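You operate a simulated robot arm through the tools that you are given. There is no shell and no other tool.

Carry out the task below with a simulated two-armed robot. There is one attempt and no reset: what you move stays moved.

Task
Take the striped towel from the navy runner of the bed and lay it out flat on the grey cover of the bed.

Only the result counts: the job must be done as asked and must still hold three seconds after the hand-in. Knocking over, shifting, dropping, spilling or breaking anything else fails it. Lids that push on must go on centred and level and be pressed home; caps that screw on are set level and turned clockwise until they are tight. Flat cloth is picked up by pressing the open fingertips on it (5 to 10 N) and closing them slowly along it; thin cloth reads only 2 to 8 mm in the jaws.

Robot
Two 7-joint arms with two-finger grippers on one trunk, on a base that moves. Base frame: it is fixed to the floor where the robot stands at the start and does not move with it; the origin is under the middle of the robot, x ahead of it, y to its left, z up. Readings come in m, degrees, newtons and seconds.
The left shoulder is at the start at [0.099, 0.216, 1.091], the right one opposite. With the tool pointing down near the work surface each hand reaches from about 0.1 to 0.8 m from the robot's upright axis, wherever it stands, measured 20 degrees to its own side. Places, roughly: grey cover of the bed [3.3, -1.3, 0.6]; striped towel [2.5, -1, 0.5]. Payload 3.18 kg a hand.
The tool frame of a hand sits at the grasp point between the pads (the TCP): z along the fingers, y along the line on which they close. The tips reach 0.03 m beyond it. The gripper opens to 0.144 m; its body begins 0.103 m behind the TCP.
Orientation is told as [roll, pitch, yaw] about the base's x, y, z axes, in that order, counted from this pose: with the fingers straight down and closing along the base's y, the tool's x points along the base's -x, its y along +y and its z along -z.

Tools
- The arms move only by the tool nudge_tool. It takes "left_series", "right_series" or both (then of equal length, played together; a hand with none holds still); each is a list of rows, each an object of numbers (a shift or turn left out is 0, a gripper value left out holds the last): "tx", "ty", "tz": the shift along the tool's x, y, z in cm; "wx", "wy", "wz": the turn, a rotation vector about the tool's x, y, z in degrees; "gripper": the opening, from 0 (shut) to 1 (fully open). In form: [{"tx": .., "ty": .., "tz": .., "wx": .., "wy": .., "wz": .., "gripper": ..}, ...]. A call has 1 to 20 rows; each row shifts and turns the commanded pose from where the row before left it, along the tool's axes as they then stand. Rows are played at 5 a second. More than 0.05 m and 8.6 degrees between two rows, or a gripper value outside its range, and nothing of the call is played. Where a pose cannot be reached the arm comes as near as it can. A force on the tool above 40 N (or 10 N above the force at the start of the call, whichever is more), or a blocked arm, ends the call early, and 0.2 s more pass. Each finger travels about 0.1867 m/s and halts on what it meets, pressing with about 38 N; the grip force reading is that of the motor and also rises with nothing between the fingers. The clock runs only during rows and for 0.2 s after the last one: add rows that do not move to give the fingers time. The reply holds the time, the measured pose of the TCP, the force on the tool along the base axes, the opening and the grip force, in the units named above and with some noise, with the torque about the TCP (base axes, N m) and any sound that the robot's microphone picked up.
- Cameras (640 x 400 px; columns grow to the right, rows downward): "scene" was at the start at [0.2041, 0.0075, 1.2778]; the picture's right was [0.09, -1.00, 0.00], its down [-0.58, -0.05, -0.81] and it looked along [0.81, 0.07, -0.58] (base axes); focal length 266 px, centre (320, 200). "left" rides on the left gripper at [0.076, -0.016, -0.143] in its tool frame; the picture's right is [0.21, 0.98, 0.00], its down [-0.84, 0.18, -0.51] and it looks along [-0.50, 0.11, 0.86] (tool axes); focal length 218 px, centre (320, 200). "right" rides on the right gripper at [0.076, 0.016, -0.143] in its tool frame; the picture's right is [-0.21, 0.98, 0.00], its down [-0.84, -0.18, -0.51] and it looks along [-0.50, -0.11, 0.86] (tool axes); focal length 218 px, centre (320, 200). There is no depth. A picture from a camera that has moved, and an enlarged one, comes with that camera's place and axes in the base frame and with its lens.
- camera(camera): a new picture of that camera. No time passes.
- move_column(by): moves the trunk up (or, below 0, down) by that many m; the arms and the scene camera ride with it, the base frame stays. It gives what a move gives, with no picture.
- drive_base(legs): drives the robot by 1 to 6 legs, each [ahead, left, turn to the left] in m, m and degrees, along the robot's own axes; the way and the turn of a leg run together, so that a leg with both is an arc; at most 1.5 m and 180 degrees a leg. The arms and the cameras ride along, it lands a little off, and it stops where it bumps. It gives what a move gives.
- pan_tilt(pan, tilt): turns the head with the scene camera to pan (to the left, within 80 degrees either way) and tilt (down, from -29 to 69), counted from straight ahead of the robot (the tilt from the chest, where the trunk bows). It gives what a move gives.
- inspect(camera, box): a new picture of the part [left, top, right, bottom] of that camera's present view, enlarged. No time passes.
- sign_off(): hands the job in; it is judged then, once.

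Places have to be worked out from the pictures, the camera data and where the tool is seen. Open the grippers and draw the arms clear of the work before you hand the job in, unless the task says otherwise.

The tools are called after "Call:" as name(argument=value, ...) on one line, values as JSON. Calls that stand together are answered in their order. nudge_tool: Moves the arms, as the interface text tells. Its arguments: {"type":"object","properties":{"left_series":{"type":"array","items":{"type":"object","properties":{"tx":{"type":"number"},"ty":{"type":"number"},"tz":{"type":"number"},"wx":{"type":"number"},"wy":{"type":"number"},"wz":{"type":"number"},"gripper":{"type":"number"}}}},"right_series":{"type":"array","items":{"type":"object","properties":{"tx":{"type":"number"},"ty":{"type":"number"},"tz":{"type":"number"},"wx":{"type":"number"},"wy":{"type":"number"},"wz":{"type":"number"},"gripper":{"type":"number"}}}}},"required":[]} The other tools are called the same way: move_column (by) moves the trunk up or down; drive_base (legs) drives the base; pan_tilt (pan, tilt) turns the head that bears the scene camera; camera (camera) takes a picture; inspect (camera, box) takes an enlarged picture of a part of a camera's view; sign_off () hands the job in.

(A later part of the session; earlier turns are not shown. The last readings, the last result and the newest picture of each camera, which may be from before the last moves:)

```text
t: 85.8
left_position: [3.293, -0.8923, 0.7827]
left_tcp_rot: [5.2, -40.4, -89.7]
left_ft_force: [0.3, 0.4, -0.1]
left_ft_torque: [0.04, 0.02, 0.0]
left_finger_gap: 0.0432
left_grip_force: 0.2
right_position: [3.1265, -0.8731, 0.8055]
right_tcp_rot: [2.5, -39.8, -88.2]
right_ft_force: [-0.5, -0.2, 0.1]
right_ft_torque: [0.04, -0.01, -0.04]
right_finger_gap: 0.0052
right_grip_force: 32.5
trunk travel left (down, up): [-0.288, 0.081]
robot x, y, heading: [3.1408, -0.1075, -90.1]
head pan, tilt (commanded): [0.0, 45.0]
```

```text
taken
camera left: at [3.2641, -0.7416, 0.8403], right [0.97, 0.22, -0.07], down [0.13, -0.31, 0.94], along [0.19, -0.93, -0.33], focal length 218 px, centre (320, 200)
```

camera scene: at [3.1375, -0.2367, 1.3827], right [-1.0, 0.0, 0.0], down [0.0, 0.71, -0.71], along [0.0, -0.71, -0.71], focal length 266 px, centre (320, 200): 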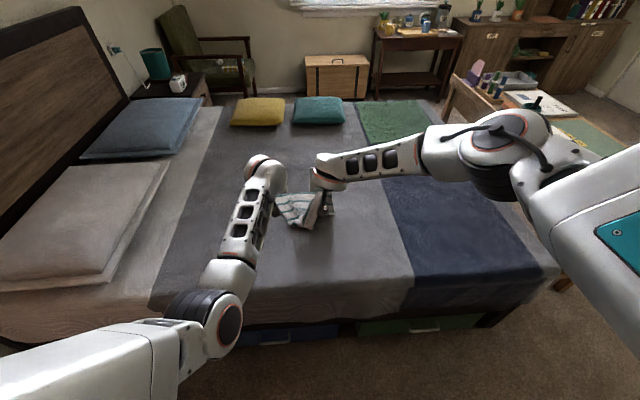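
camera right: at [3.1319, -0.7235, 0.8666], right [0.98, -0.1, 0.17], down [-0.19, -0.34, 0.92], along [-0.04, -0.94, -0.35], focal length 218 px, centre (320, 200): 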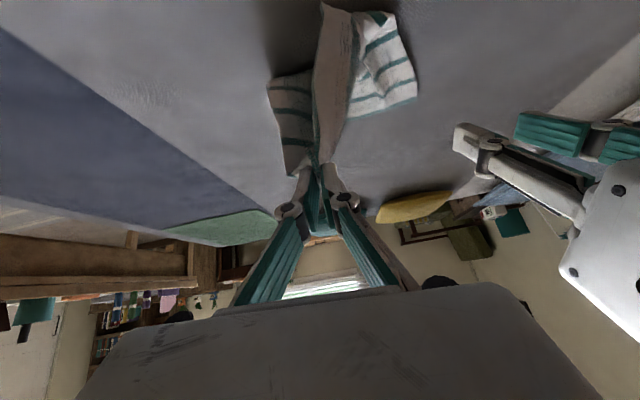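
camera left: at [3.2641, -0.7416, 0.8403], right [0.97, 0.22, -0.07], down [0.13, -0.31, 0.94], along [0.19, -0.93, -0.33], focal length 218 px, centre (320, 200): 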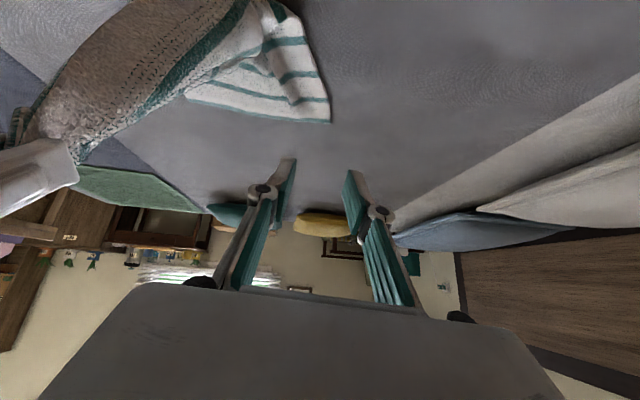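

The left corner dropped onto the cover and the left hand is free. I test the left arm unloaded: raise it 6 cm.

Call:
nudge_tool(left_series=[{"tz": -1.53, "tx": -1.29}, {"tz": -1.53, "tx": -1.29}, {"tz": -1.53, "tx": -1.29}, {}, {}])

```text
t: 87.2
left_position: [3.3308, -0.8985, 0.8412]
left_tcp_rot: [14.2, -41.0, -95.5]
left_ft_force: [0.7, -0.7, -0.2]
left_ft_torque: [0.05, 0.02, 0.0]
left_finger_gap: 0.0432
left_grip_force: 0.1
right_position: [3.1268, -0.8725, 0.8043]
right_tcp_rot: [2.4, -39.7, -88.2]
right_ft_force: [0.4, 1.8, 0.1]
right_ft_torque: [0.02, 0.08, 0.0]
right_finger_gap: 0.0044
right_grip_force: 39.6
trunk travel left (down, up): [-0.288, 0.081]
robot x, y, heading: [3.1402, -0.108, -90.1]
head pan, tilt (commanded): [0.0, 45.0]
stopped in row 5 (left hand): the arm was blocked; the commanded pose is now the measured one
```

The left arm reports being blocked. I look at it with the head panned left to see against what.

Call:
pan_tilt(pan=30, tilt=60)

Call:
camera(camera="scene")

Call:
pan_tilt(pan=65, tilt=40)

Call:
camera(camera="scene")

```text
t: 88.1
left_position: [3.3303, -0.8973, 0.8411]
left_tcp_rot: [13.9, -40.9, -95.5]
left_ft_force: [-0.2, -0.2, -0.1]
left_ft_torque: [0.01, 0.02, 0.04]
left_finger_gap: 0.0428
left_grip_force: 0.0
right_position: [3.1248, -0.8723, 0.8046]
right_tcp_rot: [2.4, -39.7, -88.2]
right_ft_force: [-0.5, 0.1, -0.5]
right_ft_torque: [0.03, -0.03, -0.03]
right_finger_gap: 0.0061
right_grip_force: 35.3
trunk travel left (down, up): [-0.288, 0.081]
robot x, y, heading: [3.1369, -0.1101, -90.1]
head pan, tilt (commanded): [30.0, 60.0]
```

```text
taken
camera scene: at [3.1707, -0.2133, 1.3632], right [-0.87, -0.5, 0.0], down [-0.43, 0.75, -0.5], along [0.25, -0.43, -0.87], focal length 266 px, centre (320, 200)
```

scene: 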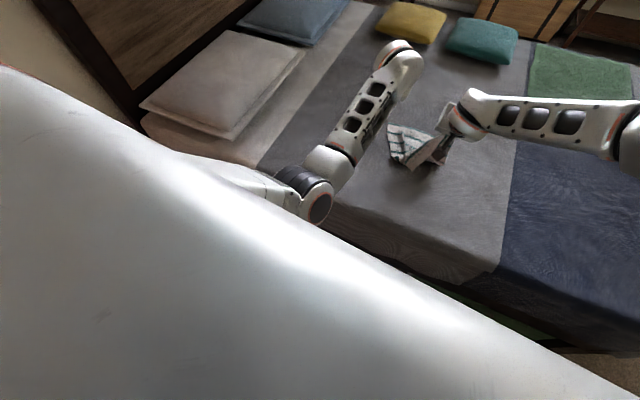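

```text
t: 89.2
left_position: [3.3322, -0.8973, 0.8399]
left_tcp_rot: [14.0, -41.0, -95.4]
left_ft_force: [-0.4, -0.1, -0.3]
left_ft_torque: [-0.01, -0.05, -0.01]
left_finger_gap: 0.0431
left_grip_force: 0.0
right_position: [3.1261, -0.8727, 0.8056]
right_tcp_rot: [2.5, -39.7, -88.2]
right_ft_force: [-0.2, 2.3, 2.1]
right_ft_torque: [0.19, 0.05, 0.03]
right_finger_gap: 0.0023
right_grip_force: 32.3
trunk travel left (down, up): [-0.288, 0.081]
robot x, y, heading: [3.1373, -0.1103, -90.0]
head pan, tilt (commanded): [65.0, 40.0]
```

```text
taken
camera scene: at [3.2145, -0.1915, 1.3899], right [-0.43, -0.91, 0.0], down [-0.58, 0.27, -0.77], along [0.69, -0.33, -0.64], focal length 266 px, centre (320, 200)
```

scene: 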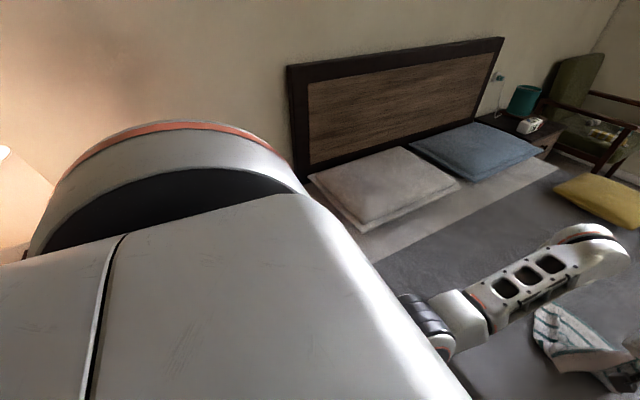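

The left elbow hangs low in front of the chest instead of out to the side. I move the free left hand sideways (away from the towel) to let the arm unfold outward.

Call:
nudge_tool(left_series=[{"ty": 2}, {"ty": 2}, {"ty": 2}, {"ty": 2}, {"ty": 2}, {}])

Call:
pan_tilt(pan=30, tilt=55)

Call:
camera(camera="scene")

```text
t: 90.5
left_position: [3.4077, -0.8956, 0.8721]
left_tcp_rot: [19.7, -41.4, -102.8]
left_ft_force: [-0.8, -0.3, -0.6]
left_ft_torque: [0.01, 0.01, 0.02]
left_finger_gap: 0.0434
left_grip_force: 0.0
right_position: [3.1261, -0.8727, 0.8058]
right_tcp_rot: [2.6, -39.7, -88.2]
right_ft_force: [-0.2, -0.3, -0.8]
right_ft_torque: [0.03, 0.08, -0.06]
right_finger_gap: 0.0061
right_grip_force: 41.8
trunk travel left (down, up): [-0.288, 0.081]
robot x, y, heading: [3.1371, -0.1095, -90.0]
head pan, tilt (commanded): [65.0, 40.0]
```

```text
t: 91.6
left_position: [3.4123, -0.8978, 0.8747]
left_tcp_rot: [19.5, -41.5, -102.3]
left_ft_force: [0.1, 0.4, -0.1]
left_ft_torque: [-0.03, -0.04, -0.01]
left_finger_gap: 0.0429
left_grip_force: 0.0
right_position: [3.126, -0.872, 0.8039]
right_tcp_rot: [2.6, -39.7, -88.2]
right_ft_force: [-1.5, -5.4, 4.6]
right_ft_torque: [-0.18, 0.05, -0.05]
right_finger_gap: 0.0021
right_grip_force: 30.3
trunk travel left (down, up): [-0.288, 0.081]
robot x, y, heading: [3.1412, -0.1071, -90.3]
head pan, tilt (commanded): [30.0, 55.0]
```

```text
taken
camera scene: at [3.1736, -0.2179, 1.3692], right [-0.87, -0.5, 0.0], down [-0.41, 0.71, -0.57], along [0.29, -0.5, -0.82], focal length 266 px, centre (320, 200)
```

scene: 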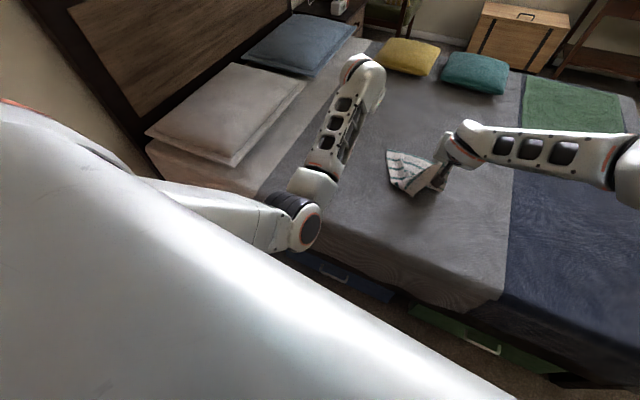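

It follows roughly but the wrist twists. I bring the left hand back toward me, up and outward while turning the fingers back to vertical, to return it near its starting posture.

Call:
nudge_tool(left_series=[{"tx": 1.0, "tz": -1.5, "ty": 0.5, "wy": 5}, {"tx": 1.0, "tz": -1.5, "ty": 0.5, "wy": 5}, {"tx": 1.0, "tz": -1.5, "ty": 0.5, "wy": 5}, {"tx": 1.2, "tz": -1.0, "ty": 0.5, "wy": 5}, {"tx": 1.2, "tz": -1.0, "ty": 0.5, "wy": 5}, {"tx": 1.2, "tz": -1.0, "ty": 0.5, "wy": 5}, {"tx": 1.5, "tz": -0.5, "wy": 5}, {"tx": 1.5, "wy": 5}, {}])

Call:
camera(camera="scene")

```text
t: 92.0
left_position: [3.3867, -0.8918, 0.9063]
left_tcp_rot: [24.4, -38.0, -108.3]
left_ft_force: [-0.7, -0.2, 0.3]
left_ft_torque: [-0.03, 0.02, 0.04]
left_finger_gap: 0.0433
left_grip_force: 0.0
right_position: [3.126, -0.8729, 0.8053]
right_tcp_rot: [2.5, -39.7, -88.2]
right_ft_force: [0.9, -0.4, -0.7]
right_ft_torque: [0.01, 0.03, -0.05]
right_finger_gap: 0.0063
right_grip_force: 42.2
trunk travel left (down, up): [-0.288, 0.081]
robot x, y, heading: [3.1409, -0.1081, -89.8]
head pan, tilt (commanded): [30.0, 55.0]
stopped in row 2 (left hand): the arm was blocked; the commanded pose is now the measured one
```

```text
taken
camera scene: at [3.1732, -0.2179, 1.3692], right [-0.87, -0.5, 0.0], down [-0.41, 0.71, -0.57], along [0.29, -0.5, -0.82], focal length 266 px, centre (320, 200)
```

scene: 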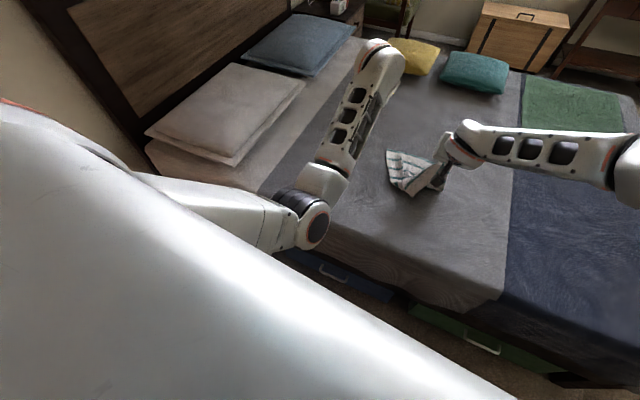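

Blocked again when pulling in, while moving sideways worked. I keep moving the left hand along its y (left and slightly up), which should drag the elbow out from the chest.

Call:
nudge_tool(left_series=[{"ty": 2}, {"ty": 2}, {"ty": 2}, {"ty": 2}, {"ty": 2}, {"ty": 2}, {"ty": 2}, {"ty": 2}, {}])

Call:
camera(camera="scene")

```text
t: 94.0
left_position: [3.537, -0.8996, 0.9613]
left_tcp_rot: [24.2, -38.1, -108.1]
left_ft_force: [-0.2, -0.4, 0.2]
left_ft_torque: [0.01, -0.01, 0.0]
left_finger_gap: 0.0431
left_grip_force: 0.1
right_position: [3.1263, -0.8727, 0.8055]
right_tcp_rot: [2.4, -39.6, -88.2]
right_ft_force: [0.5, -0.5, 2.5]
right_ft_torque: [-0.03, -0.03, -0.03]
right_finger_gap: 0.0045
right_grip_force: 32.4
trunk travel left (down, up): [-0.288, 0.081]
robot x, y, heading: [3.1391, -0.1064, -90.2]
head pan, tilt (commanded): [30.0, 55.0]
```

```text
taken
camera scene: at [3.1734, -0.2179, 1.3692], right [-0.87, -0.5, 0.0], down [-0.41, 0.71, -0.57], along [0.29, -0.5, -0.82], focal length 266 px, centre (320, 200)
```

scene: 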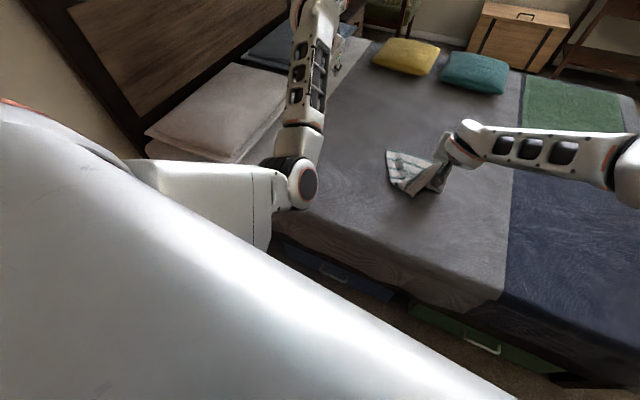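

Now the left arm tracks exactly again. I pull that hand 8 cm back toward me to test it in that direction.

Call:
nudge_tool(left_series=[{"tx": 1.5, "ty": -0.1, "tz": -1.32}, {"tx": 1.5, "ty": -0.1, "tz": -1.32}, {"tx": 1.5, "ty": -0.1, "tz": -1.32}, {"tx": 1.5, "ty": -0.1, "tz": -1.32}, {}])

Call:
camera(camera="scene")

```text
t: 94.9
left_position: [3.6421, -0.8219, 1.004]
left_tcp_rot: [32.7, -38.4, -106.4]
left_ft_force: [-0.1, 0.4, 0.0]
left_ft_torque: [-0.01, 0.01, 0.01]
left_finger_gap: 0.0429
left_grip_force: 0.0
right_position: [3.1264, -0.8725, 0.8055]
right_tcp_rot: [2.6, -39.6, -88.2]
right_ft_force: [1.0, 0.5, 0.4]
right_ft_torque: [-0.02, 0.02, -0.03]
right_finger_gap: 0.0036
right_grip_force: 32.0
trunk travel left (down, up): [-0.288, 0.081]
robot x, y, heading: [3.1379, -0.1099, -90.0]
head pan, tilt (commanded): [30.0, 55.0]
stopped in row 4 (left hand): the arm was blocked; the commanded pose is now the measured one
```

```text
taken
camera scene: at [3.1739, -0.2179, 1.3692], right [-0.87, -0.5, 0.0], down [-0.41, 0.71, -0.57], along [0.29, -0.5, -0.82], focal length 266 px, centre (320, 200)
```

scene: 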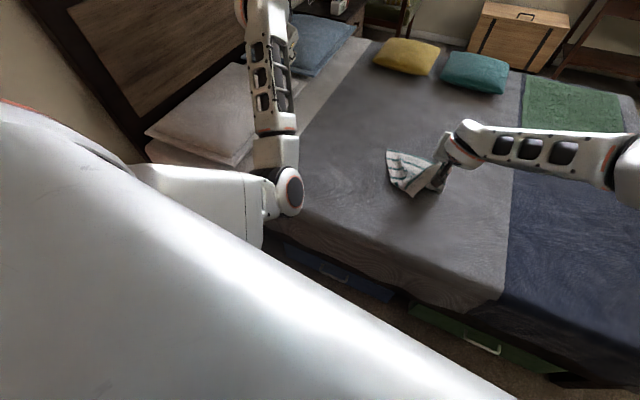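

Pulling in still meets a block and swings the hand outward, but the elbow is opening up. I continue sideways to bring the elbow further out.

Call:
nudge_tool(left_series=[{"ty": 2}, {"ty": 2}, {"ty": 2}, {"ty": 2}, {"ty": 2}, {"ty": 2}, {}])

Call:
camera(camera="scene")

```text
t: 96.5
left_position: [3.7468, -0.8111, 1.0513]
left_tcp_rot: [32.5, -38.4, -106.4]
left_ft_force: [-0.3, 1.0, 0.0]
left_ft_torque: [0.01, -0.03, 0.04]
left_finger_gap: 0.0431
left_grip_force: 0.1
right_position: [3.126, -0.8723, 0.8056]
right_tcp_rot: [2.5, -39.7, -88.2]
right_ft_force: [-0.6, -0.2, -0.2]
right_ft_torque: [-0.03, 0.01, -0.03]
right_finger_gap: 0.0029
right_grip_force: 32.0
trunk travel left (down, up): [-0.288, 0.081]
robot x, y, heading: [3.138, -0.1073, -89.8]
head pan, tilt (commanded): [30.0, 55.0]
```

```text
taken
camera scene: at [3.1734, -0.2181, 1.3692], right [-0.87, -0.5, 0.0], down [-0.41, 0.71, -0.57], along [0.29, -0.5, -0.82], focal length 266 px, centre (320, 200)
```

scene: 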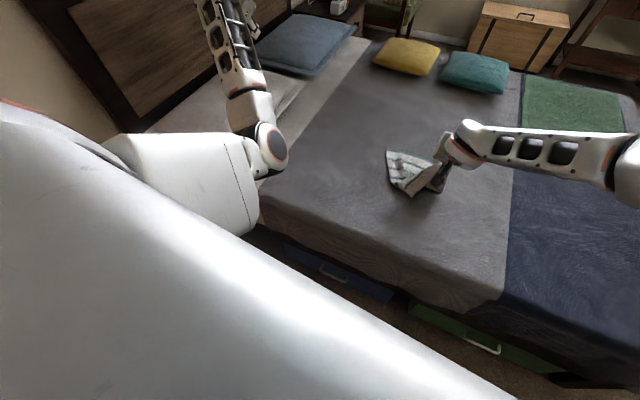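

The left arm is now well out of the way, so I leave it parked there and continue with the right arm alone. I look closely at how the towel lies and hangs from the right hand.

Call:
pan_tilt(pan=0, tilt=45)

Call:
inspect(camera="scene", box=[230, 130, 390, 234])

Call:
inspect(camera="right", box=[200, 0, 480, 182])

Call:
camera(camera="left")

```text
t: 97.5
left_position: [3.7479, -0.8105, 1.0519]
left_tcp_rot: [32.4, -38.3, -106.3]
left_ft_force: [0.1, -0.3, -0.7]
left_ft_torque: [0.01, 0.01, 0.02]
left_finger_gap: 0.0432
left_grip_force: 0.0
right_position: [3.1252, -0.8714, 0.8057]
right_tcp_rot: [2.5, -39.8, -88.2]
right_ft_force: [-0.3, -1.5, -0.5]
right_ft_torque: [0.02, -0.01, -0.05]
right_finger_gap: 0.0052
right_grip_force: 37.7
trunk travel left (down, up): [-0.288, 0.081]
robot x, y, heading: [3.1387, -0.1099, -89.9]
head pan, tilt (commanded): [0.0, 45.0]
```

```text
3.85 times, centred on (310, 182) of scene
camera zoom: at [3.1375, -0.2368, 1.3826], right [-1.0, 0.0, 0.0], down [0.0, 0.71, -0.71], along [0.0, -0.71, -0.71], focal length 1024 px, centre (358, 269)
```

zoom: 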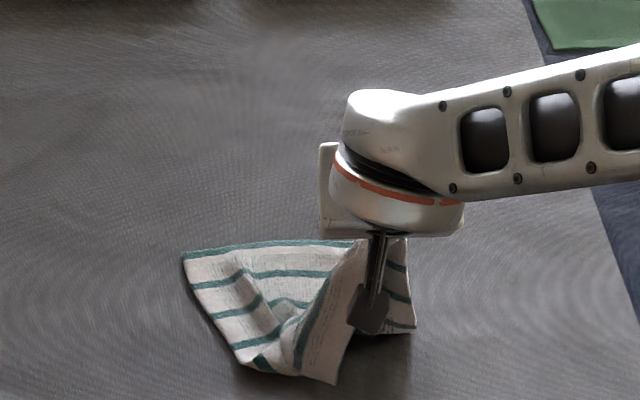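

```text
2.20 times, centred on (340, 91) of right
camera zoom: at [3.1317, -0.7235, 0.8664], right [0.98, -0.1, 0.17], down [-0.19, -0.34, 0.92], along [-0.04, -0.94, -0.35], focal length 480 px, centre (276, 440)
```

zoom: 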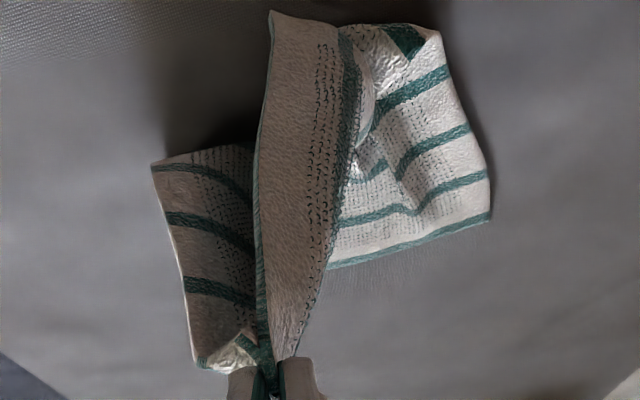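

```text
taken
camera left: at [3.6981, -0.6606, 1.0919], right [0.93, 0.24, 0.28], down [-0.21, -0.29, 0.93], along [0.3, -0.93, -0.22], focal length 218 px, centre (320, 200)
```

left: 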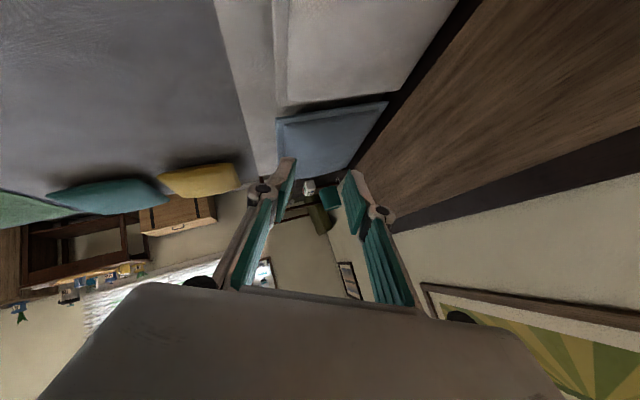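

The towel's far edge lies at y ≈ -1.09, its left part is on the cover with the near-left corner folded over to about (3.17, -0.89), and the right side still rises to my right hand. I now lay the right corner: hand toward me and down along a diagonal.

Call:
nudge_tool(right_series=[{"tx": 1.256, "tz": 0.252}, {"tx": 1.256, "tz": 0.252}, {"tx": 1.256, "tz": 0.252}, {"tx": 1.256, "tz": 0.252}, {"tx": 1.256, "tz": 0.252}, {"tx": 1.256, "tz": 0.252}, {"tx": 1.256, "tz": 0.252}, {"tx": 1.256, "tz": 0.252}, {"tx": 1.256, "tz": 0.252}, {"tx": 1.256, "tz": 0.252}, {}])

Call:
inspect(camera="scene", box=[230, 130, 430, 260])

```text
t: 99.9
left_position: [3.7479, -0.8108, 1.0519]
left_tcp_rot: [32.4, -38.3, -106.3]
left_ft_force: [0.1, -0.4, 0.0]
left_ft_torque: [-0.02, 0.04, 0.03]
left_finger_gap: 0.0432
left_grip_force: 0.1
right_position: [3.1247, -0.7918, 0.7045]
right_tcp_rot: [2.6, -39.7, -88.2]
right_ft_force: [1.1, -0.5, -0.2]
right_ft_torque: [0.0, 0.01, -0.03]
right_finger_gap: 0.0039
right_grip_force: 35.2
trunk travel left (down, up): [-0.288, 0.081]
robot x, y, heading: [3.1393, -0.1118, -90.1]
head pan, tilt (commanded): [0.0, 45.0]
```

```text
3.08 times, centred on (330, 195) of scene
camera zoom: at [3.1375, -0.2369, 1.3826], right [-1.0, 0.0, 0.0], down [0.0, 0.71, -0.71], along [0.0, -0.71, -0.71], focal length 819 px, centre (289, 215)
```

zoom: 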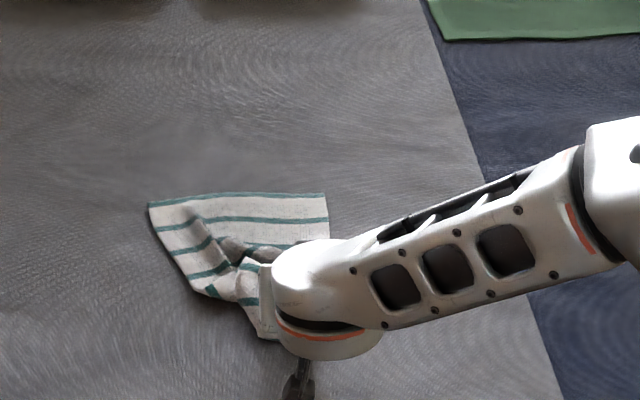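

The right arm tracks well and the far edge stays put. I continue down to the cover.

Call:
nudge_tool(right_series=[{"tx": 1.256, "tz": 0.252}, {"tx": 1.256, "tz": 0.252}, {"tx": 1.256, "tz": 0.252}, {"tx": 1.256, "tz": 0.252}, {"tx": 1.256, "tz": 0.252}, {"tx": 1.256, "tz": 0.252}, {"tx": 1.256, "tz": 0.252}, {"tx": 1.256, "tz": 0.252}, {"tx": 0.9, "tz": 0.2}, {}])

Call:
camera(camera="scene")

Call:
camera(camera="right")

```text
t: 102.1
left_position: [3.7475, -0.8102, 1.0517]
left_tcp_rot: [32.4, -38.3, -106.3]
left_ft_force: [-0.6, 0.7, -0.8]
left_ft_torque: [0.01, -0.01, -0.01]
left_finger_gap: 0.0433
left_grip_force: 0.0
right_position: [3.1236, -0.7203, 0.6198]
right_tcp_rot: [2.6, -39.7, -88.3]
right_ft_force: [-0.2, -0.7, -0.1]
right_ft_torque: [0.02, 0.04, -0.02]
right_finger_gap: 0.004
right_grip_force: 34.7
trunk travel left (down, up): [-0.288, 0.081]
robot x, y, heading: [3.1373, -0.1116, -90.1]
head pan, tilt (commanded): [0.0, 45.0]
```

```text
taken
camera scene: at [3.1375, -0.237, 1.3826], right [-1.0, 0.0, 0.0], down [0.0, 0.71, -0.71], along [0.0, -0.71, -0.71], focal length 266 px, centre (320, 200)
```

scene: 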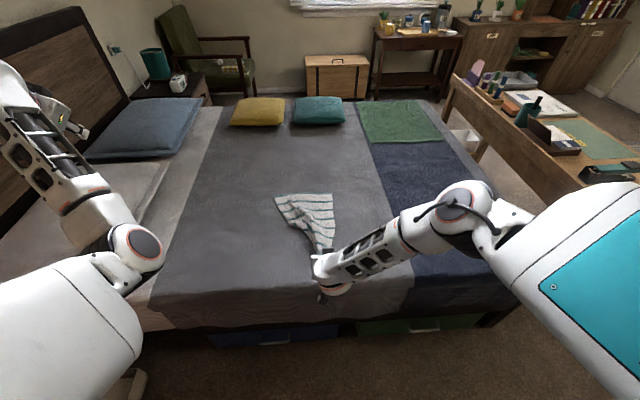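

```text
taken
camera right: at [3.1287, -0.5714, 0.6798], right [0.98, -0.1, 0.17], down [-0.19, -0.34, 0.92], along [-0.04, -0.94, -0.35], focal length 218 px, centre (320, 200)
```

right: 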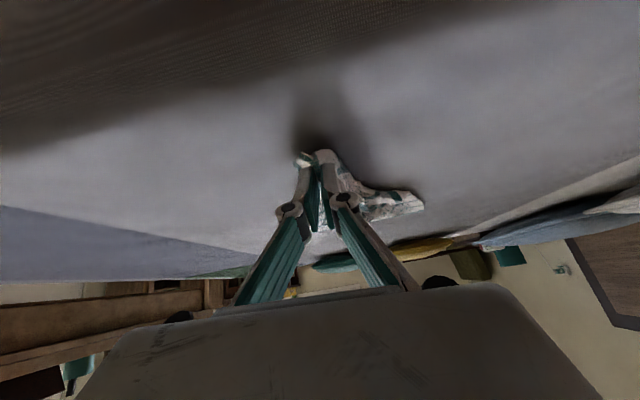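

The far edge is nicely spread from (3.08, -1.09) to (3.34, -1.07) and the right edge is drawn out. I zoom in to find the folded near-left corner.

Call:
inspect(camera="scene", box=[250, 170, 390, 270])

```text
4.00 times, centred on (320, 220) of scene
camera zoom: at [3.1375, -0.237, 1.3826], right [-1.0, 0.0, 0.0], down [0.0, 0.71, -0.71], along [0.0, -0.71, -0.71], focal length 1065 px, centre (320, 120)
```

zoom: 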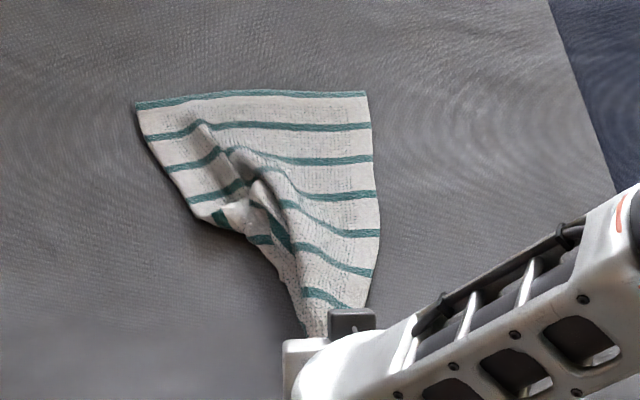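

The left edge runs from the far-left corner inward and folds near the middle; the near edge is bunched toward my right hand. I touch the corner down, open the right gripper, and withdraw along the fingers to look.

Call:
nudge_tool(right_series=[{"tz": 0.8, "tx": 0.6}, {"tz": 0.4, "tx": 0.3}, {"gripper": 0.05}, {"gripper": 0.1}, {"gripper": 0.16}, {"gripper": 0.22}, {}, {"tz": -2}, {"tz": -3}, {"tz": -4}, {"tz": -4}, {"tz": -4}, {}])

Call:
camera(camera="scene")

Call:
inspect(camera="scene", box=[250, 170, 390, 270])

```text
t: 104.9
left_position: [3.7479, -0.81, 1.0514]
left_tcp_rot: [32.4, -38.3, -106.2]
left_ft_force: [0.0, 0.2, 0.2]
left_ft_torque: [0.01, -0.03, 0.01]
left_finger_gap: 0.0433
left_grip_force: 0.1
right_position: [3.1215, -0.6183, 0.7382]
right_tcp_rot: [2.3, -39.2, -88.2]
right_ft_force: [0.4, 0.1, 0.0]
right_ft_torque: [-0.02, 0.01, 0.05]
right_finger_gap: 0.0317
right_grip_force: 0.1
right hand out of reach, approached as far as the arm can: row 10
trunk travel left (down, up): [-0.288, 0.081]
robot x, y, heading: [3.1361, -0.1102, -90.0]
head pan, tilt (commanded): [0.0, 45.0]
```

```text
taken
camera scene: at [3.1374, -0.2374, 1.3825], right [-1.0, 0.0, 0.0], down [0.0, 0.71, -0.71], along [0.0, -0.71, -0.71], focal length 266 px, centre (320, 200)
```

scene: 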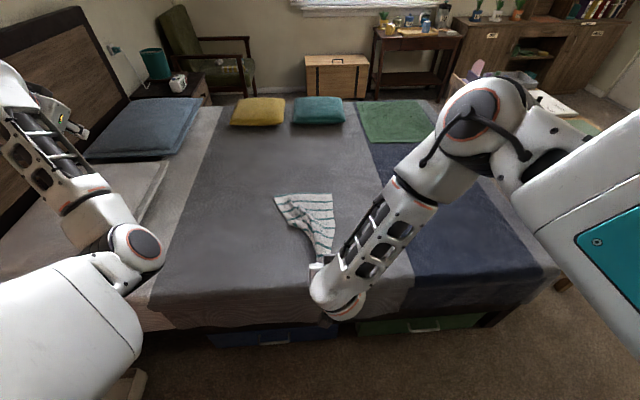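

```text
4.00 times, centred on (320, 220) of scene
camera zoom: at [3.1374, -0.2374, 1.3825], right [-1.0, 0.0, 0.0], down [0.0, 0.71, -0.71], along [0.0, -0.71, -0.71], focal length 1065 px, centre (320, 120)
```

zoom: 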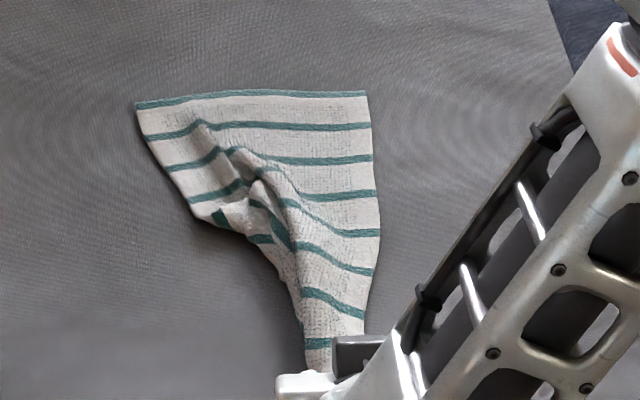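

The right hand is off the towel. I raise it and turn the fingers back to vertical, carefully staying within its comfortable range.

Call:
nudge_tool(right_series=[{"tz": -1.53, "tx": -1.29, "wy": 5}, {"tz": -1.64, "tx": -1.15, "wy": 5}, {"tz": -1.73, "tx": -1.0, "wy": 5}, {"tz": -1.81, "tx": -0.85, "wy": 5}, {"tz": -1.9, "tx": -0.7, "wy": 5}, {"tz": -1.93, "tx": -0.5, "wy": 5}, {"tz": -1.97, "tx": -0.35, "wy": 5}, {"tz": -2, "tx": -0.2, "wy": 4.2}, {}])

Call:
camera(camera="scene")

Call:
camera(camera="right")

```text
t: 106.9
left_position: [3.7478, -0.8104, 1.0528]
left_tcp_rot: [32.3, -38.3, -106.3]
left_ft_force: [0.0, -0.2, 0.0]
left_ft_torque: [-0.02, 0.01, 0.02]
left_finger_gap: 0.0433
left_grip_force: 0.1
right_position: [3.1173, -0.6205, 0.8981]
right_tcp_rot: [2.0, -0.5, -86.7]
right_ft_force: [-0.1, 0.4, -0.6]
right_ft_torque: [0.0, 0.02, 0.0]
right_finger_gap: 0.0315
right_grip_force: 0.1
trunk travel left (down, up): [-0.288, 0.081]
robot x, y, heading: [3.1344, -0.1098, -90.0]
head pan, tilt (commanded): [0.0, 45.0]
```

```text
taken
camera scene: at [3.1376, -0.2369, 1.3826], right [-1.0, 0.0, 0.0], down [0.0, 0.71, -0.71], along [0.0, -0.71, -0.71], focal length 266 px, centre (320, 200)
```

scene: 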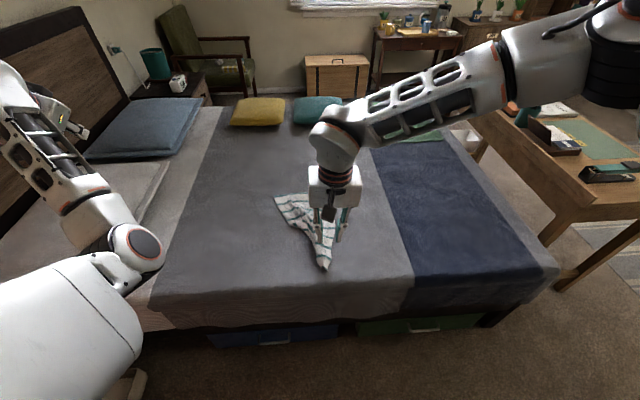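

```text
taken
camera right: at [3.1232, -0.5439, 1.0396], right [0.99, -0.15, 0.04], down [-0.15, -0.85, 0.51], along [-0.05, -0.51, -0.86], focal length 218 px, centre (320, 200)
```

right: 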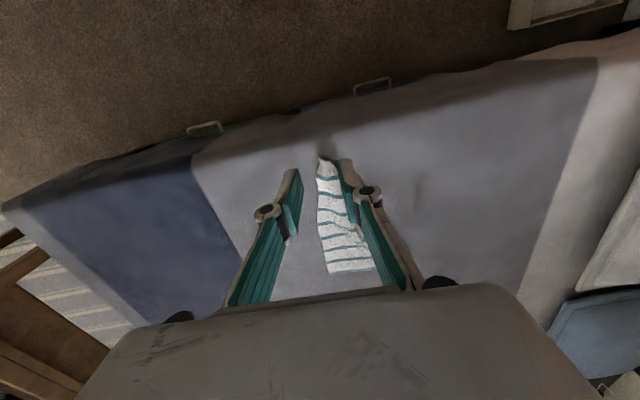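

Both arms are clear. I shift the right hand 16 cm to the right to get an unobstructed view of the towel.

Call:
nudge_tool(right_series=[{"ty": -4}, {"ty": -4}, {"ty": -4}, {"ty": -4}, {}])

Call:
inspect(camera="scene", box=[240, 170, 400, 284])

Call:
camera(camera="right")

```text
t: 108.1
left_position: [3.7482, -0.8099, 1.0514]
left_tcp_rot: [32.5, -38.3, -106.2]
left_ft_force: [0.5, 0.6, -0.1]
left_ft_torque: [-0.07, 0.02, 0.01]
left_finger_gap: 0.0433
left_grip_force: 0.2
right_position: [2.9551, -0.6289, 0.8942]
right_tcp_rot: [1.9, -0.5, -86.6]
right_ft_force: [-0.1, -0.9, -0.9]
right_ft_torque: [0.03, 0.01, -0.05]
right_finger_gap: 0.0317
right_grip_force: 0.0
trunk travel left (down, up): [-0.288, 0.081]
robot x, y, heading: [3.1415, -0.1124, -90.1]
head pan, tilt (commanded): [0.0, 45.0]
```

```text
3.51 times, centred on (320, 227) of scene
camera zoom: at [3.1383, -0.2371, 1.3826], right [-1.0, 0.0, 0.0], down [0.0, 0.71, -0.71], along [0.0, -0.71, -0.71], focal length 934 px, centre (320, 105)
```

zoom: 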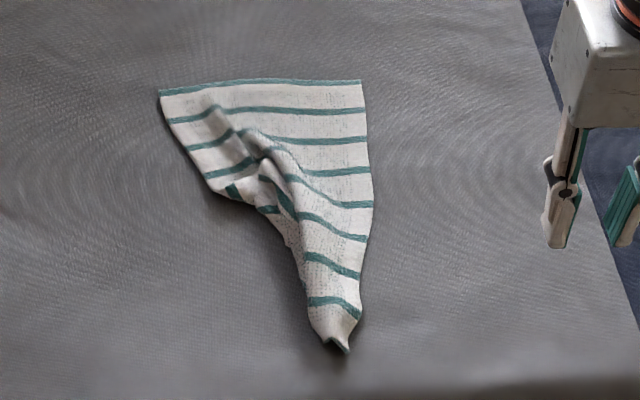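

```text
taken
camera right: at [2.9627, -0.5532, 1.0348], right [0.99, -0.15, 0.03], down [-0.15, -0.85, 0.51], along [-0.05, -0.51, -0.86], focal length 218 px, centre (320, 200)
```

right: 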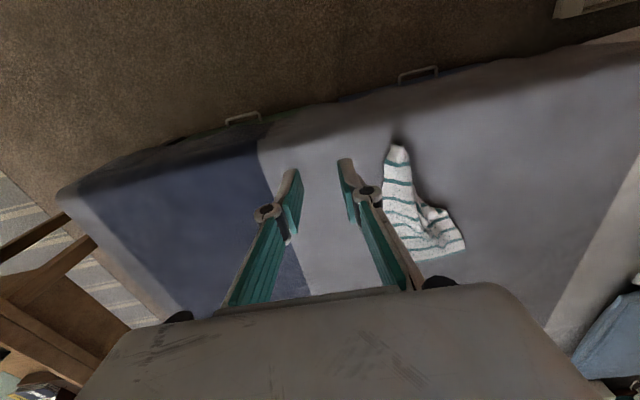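

I zoom in further on the folded part to find the near-left corner.

Call:
inspect(camera="scene", box=[275, 190, 340, 236])

Call:
inspect(camera="right", box=[360, 130, 500, 270])

```text
8.70 times, centred on (308, 213) of scene
camera zoom: at [3.1383, -0.2371, 1.3826], right [-1.0, 0.0, 0.0], down [0.0, 0.71, -0.71], along [0.0, -0.71, -0.71], focal length 2315 px, centre (429, 87)
```

zoom: 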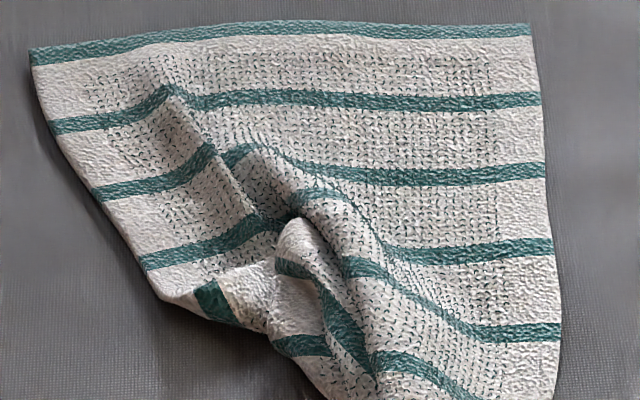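

```text
2.86 times, centred on (430, 200) of right
camera zoom: at [2.9627, -0.5532, 1.0348], right [0.99, -0.15, 0.03], down [-0.15, -0.85, 0.51], along [-0.05, -0.51, -0.86], focal length 624 px, centre (6, 200)
```

zoom: 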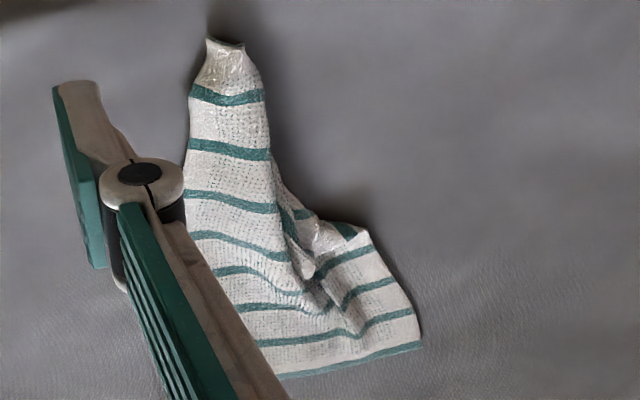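

The near-left corner tip lies on top at about (3.20, -0.945, 0.58). Before fetching it I want the left arm in a sane posture, so I first turn its fingers back toward vertical in small steps.

Call:
nudge_tool(left_series=[{"wx": 2.55, "wy": 4.12, "wz": -0.45}, {"wx": 2.55, "wy": 4.12, "wz": -0.45}, {"wx": 2.55, "wy": 4.12, "wz": -0.45}, {"wx": 2.55, "wy": 4.12, "wz": -0.45}, {"wx": 2.55, "wy": 4.12, "wz": -0.45}, {}])

Call:
camera(camera="scene")

```text
t: 109.5
left_position: [3.7494, -0.811, 1.051]
left_tcp_rot: [13.9, -20.2, -94.7]
left_ft_force: [1.0, 0.5, 0.3]
left_ft_torque: [0.02, 0.0, 0.03]
left_finger_gap: 0.0433
left_grip_force: 0.1
right_position: [2.9551, -0.6292, 0.8933]
right_tcp_rot: [1.9, -0.5, -86.6]
right_ft_force: [-0.3, 0.6, 0.2]
right_ft_torque: [-0.02, 0.01, -0.02]
right_finger_gap: 0.0316
right_grip_force: 0.1
trunk travel left (down, up): [-0.288, 0.081]
robot x, y, heading: [3.136, -0.1091, -90.1]
head pan, tilt (commanded): [0.0, 45.0]
```

```text
taken
camera scene: at [3.1374, -0.2369, 1.3826], right [-1.0, 0.0, 0.0], down [0.0, 0.71, -0.71], along [0.0, -0.71, -0.71], focal length 266 px, centre (320, 200)
```

scene: 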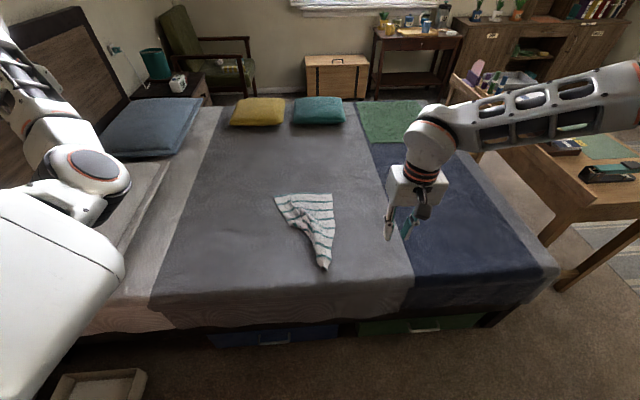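

The rotation tracks well and the elbow is rising. I finish turning the left fingers to vertical while pulling in slightly.

Call:
nudge_tool(left_series=[{"wx": 2.55, "wy": 4.12, "wz": -0.45, "tx": 1}, {"wx": 2.55, "wy": 4.12, "wz": -0.45, "tx": 1}, {"wx": 2.55, "wy": 4.12, "wz": -0.45, "tx": 1}, {"wx": 2.55, "wy": 4.12, "wz": -0.45, "tx": 1}, {"wx": 2.55, "wy": 4.12, "wz": -0.45, "tx": 1}, {}])

Call:
camera(camera="scene")

```text
t: 110.9
left_position: [3.7495, -0.7617, 1.0403]
left_tcp_rot: [-0.1, 0.0, -90.0]
left_ft_force: [0.4, 0.0, -0.2]
left_ft_torque: [-0.02, -0.01, 0.03]
left_finger_gap: 0.043
left_grip_force: 0.0
right_position: [2.9557, -0.6294, 0.8933]
right_tcp_rot: [1.9, -0.5, -86.5]
right_ft_force: [-0.4, 0.1, -1.5]
right_ft_torque: [0.02, 0.0, 0.0]
right_finger_gap: 0.0318
right_grip_force: 0.0
trunk travel left (down, up): [-0.288, 0.081]
robot x, y, heading: [3.1373, -0.1077, -90.2]
head pan, tilt (commanded): [0.0, 45.0]
```

```text
taken
camera scene: at [3.1372, -0.2371, 1.3826], right [-1.0, 0.0, 0.0], down [0.0, 0.71, -0.71], along [0.0, -0.71, -0.71], focal length 266 px, centre (320, 200)
```

scene: 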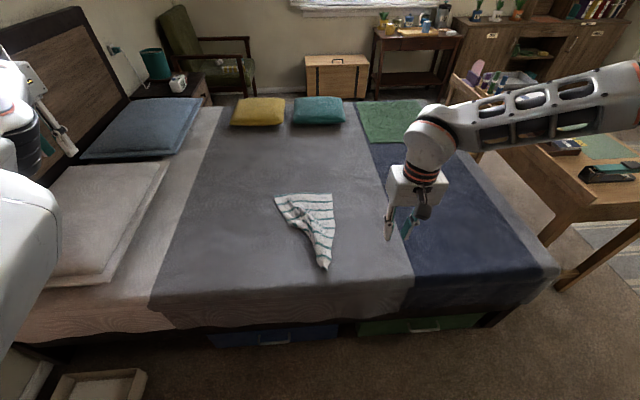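

The left hand is vertical and its elbow has swung outward again. I bring it inward toward the towel's left side, 30 cm.

Call:
nudge_tool(left_series=[{"ty": -3}, {"ty": -3}, {"ty": -3}, {"ty": -3}, {"ty": -3}, {"ty": -3}, {"ty": -3}, {"ty": -3}, {}])

Call:
camera(camera="scene")

```text
t: 113.1
left_position: [3.5782, -0.7449, 1.0296]
left_tcp_rot: [-2.2, 0.7, -82.7]
left_ft_force: [0.0, -0.1, -0.3]
left_ft_torque: [-0.01, 0.01, 0.02]
left_finger_gap: 0.0432
left_grip_force: 0.1
right_position: [2.9552, -0.6302, 0.8926]
right_tcp_rot: [1.9, -0.5, -86.7]
right_ft_force: [-0.2, -0.1, -0.6]
right_ft_torque: [0.0, -0.02, 0.0]
right_finger_gap: 0.0316
right_grip_force: 0.0
trunk travel left (down, up): [-0.288, 0.081]
robot x, y, heading: [3.1383, -0.1123, -90.2]
head pan, tilt (commanded): [0.0, 45.0]
stopped in row 9 (left hand): the arm was blocked; the commanded pose is now the measured one
```

```text
taken
camera scene: at [3.1379, -0.2369, 1.3826], right [-1.0, 0.0, 0.0], down [0.0, 0.71, -0.71], along [0.0, -0.71, -0.71], focal length 266 px, centre (320, 200)
```

scene: 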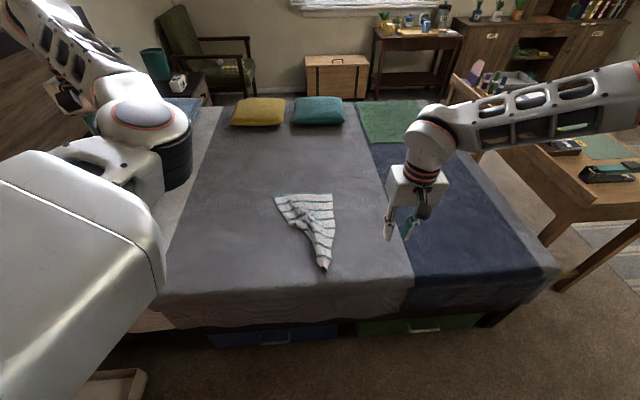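

Tracking is good at the far left but it blocks again when coming inward (the elbow is on the inner side), so the left arm stays parked at the side, clear of everything. I work with the right arm: move the base 0.2 m left and 0.14 m closer so it can reach the folded corner.

Call:
drive_base(legs=[[0, 0.2, 0], [0.14, 0, 0]])

Call:
camera(camera="scene")

Call:
camera(camera="right")

```text
t: 116.4
left_position: [3.772, -0.8862, 1.03]
left_tcp_rot: [-2.0, 0.7, -82.7]
left_ft_force: [0.4, -0.7, 0.1]
left_ft_torque: [0.04, 0.01, 0.0]
left_finger_gap: 0.0433
left_grip_force: 0.1
right_position: [3.1498, -0.7698, 0.8911]
right_tcp_rot: [1.9, -0.5, -86.7]
right_ft_force: [0.9, 0.1, 1.0]
right_ft_torque: [0.03, -0.02, -0.04]
right_finger_gap: 0.0318
right_grip_force: 0.0
trunk travel left (down, up): [-0.288, 0.081]
robot x, y, heading: [3.3388, -0.246, -90.2]
head pan, tilt (commanded): [0.0, 45.0]
```

```text
taken
camera scene: at [3.3336, -0.3777, 1.3825], right [-1.0, 0.0, 0.0], down [0.0, 0.71, -0.71], along [0.0, -0.71, -0.71], focal length 266 px, centre (320, 200)
```

scene: 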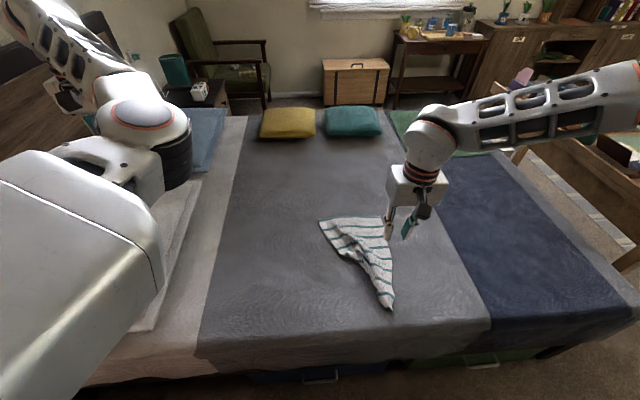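

```text
taken
camera right: at [3.1579, -0.6933, 1.0344], right [0.99, -0.15, 0.03], down [-0.15, -0.85, 0.51], along [-0.05, -0.51, -0.86], focal length 218 px, centre (320, 200)
```

right: 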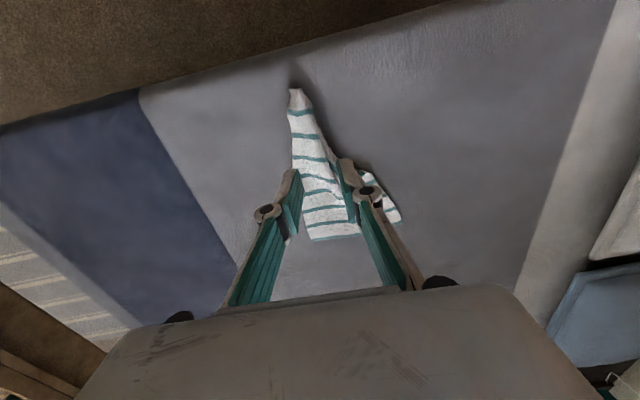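

Call:
inspect(camera="scene", box=[305, 205, 425, 320])

Call:
inspect(camera="scene", box=[335, 220, 395, 265])

```text
3.48 times, centred on (365, 262) of scene
camera zoom: at [3.3336, -0.3777, 1.3825], right [-1.0, 0.0, 0.0], down [0.0, 0.71, -0.71], along [0.0, -0.71, -0.71], focal length 926 px, centre (164, -17)
```

zoom: 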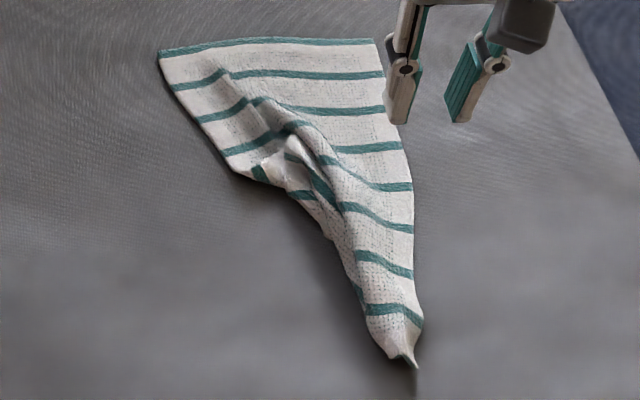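

```text
8.89 times, centred on (365, 242) of scene
camera zoom: at [3.3336, -0.3777, 1.3825], right [-1.0, 0.0, 0.0], down [0.0, 0.71, -0.71], along [0.0, -0.71, -0.71], focal length 2367 px, centre (-80, -178)
```

zoom: 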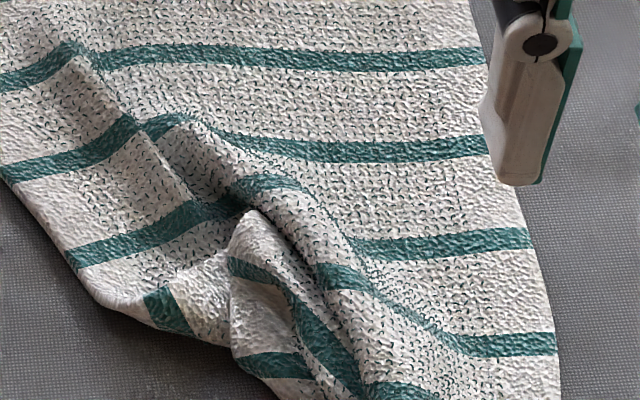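

The loose corner tongue has its tip at about (3.20, -0.95) and runs along y. I move the right hand over it, opened to about 6 cm, and descend to 4 cm above to check alignment.

Call:
nudge_tool(right_series=[{"tx": -4.07, "ty": 1.0, "wz": 0.8, "gripper": 0.4}, {"tx": -4.07, "ty": 1.0, "wz": 0.8}, {"tx": -4.07, "ty": 1.0, "wz": 0.8}, {"tx": -4.07, "ty": 1.1, "wz": 0.8}, {"tz": 4}, {"tz": 4}, {"tz": 4}, {"tz": 4}, {"tz": 4}, {"tz": 4}, {}])

Call:
camera(camera="right")

Call:
inspect(camera="right", box=[220, 80, 420, 205])

Call:
inspect(camera="scene", box=[305, 205, 425, 320])

```text
t: 118.8
left_position: [3.7727, -0.8859, 1.0309]
left_tcp_rot: [-2.0, 0.7, -82.7]
left_ft_force: [0.3, -0.2, 1.0]
left_ft_torque: [-0.01, -0.03, -0.01]
left_finger_gap: 0.0428
left_grip_force: 0.1
right_position: [3.2001, -0.92, 0.6687]
right_tcp_rot: [2.0, -0.7, -89.9]
right_ft_force: [-0.5, 0.1, -0.6]
right_ft_torque: [-0.02, 0.05, -0.02]
right_finger_gap: 0.0574
right_grip_force: 0.1
right hand out of reach, approached as far as the arm can: row 9, 10
trunk travel left (down, up): [-0.288, 0.081]
robot x, y, heading: [3.332, -0.2462, -90.3]
head pan, tilt (commanded): [0.0, 45.0]
```

```text
taken
camera right: at [3.2118, -0.8442, 0.8109], right [0.98, -0.21, 0.04], down [-0.2, -0.84, 0.51], along [-0.08, -0.51, -0.86], focal length 218 px, centre (320, 200)
```

right: 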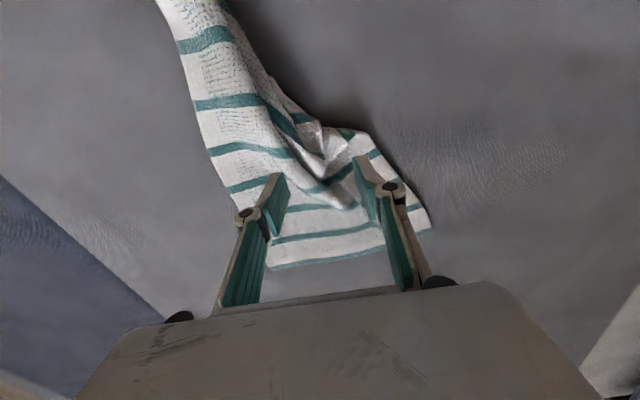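

```text
3.20 times, centred on (320, 142) of right
camera zoom: at [3.2118, -0.8442, 0.8109], right [0.98, -0.21, 0.04], down [-0.2, -0.84, 0.51], along [-0.08, -0.51, -0.86], focal length 698 px, centre (320, 384)
```

zoom: 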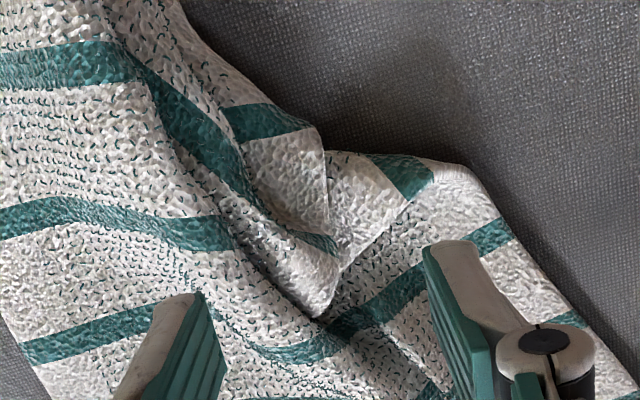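

```text
3.48 times, centred on (365, 262) of scene
camera zoom: at [3.3333, -0.3761, 1.3827], right [-1.0, 0.0, 0.0], down [0.0, 0.71, -0.71], along [0.0, -0.71, -0.71], focal length 926 px, centre (164, -17)
```

zoom: 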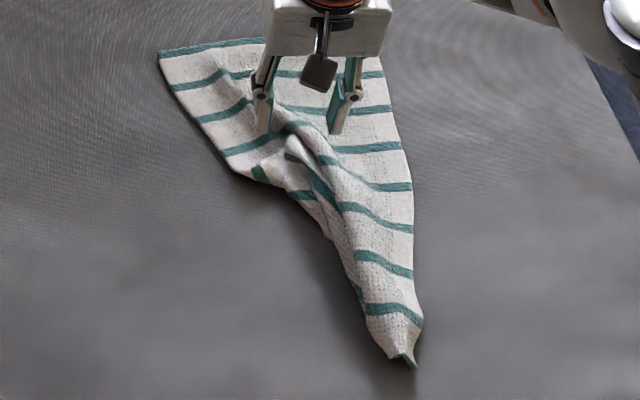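

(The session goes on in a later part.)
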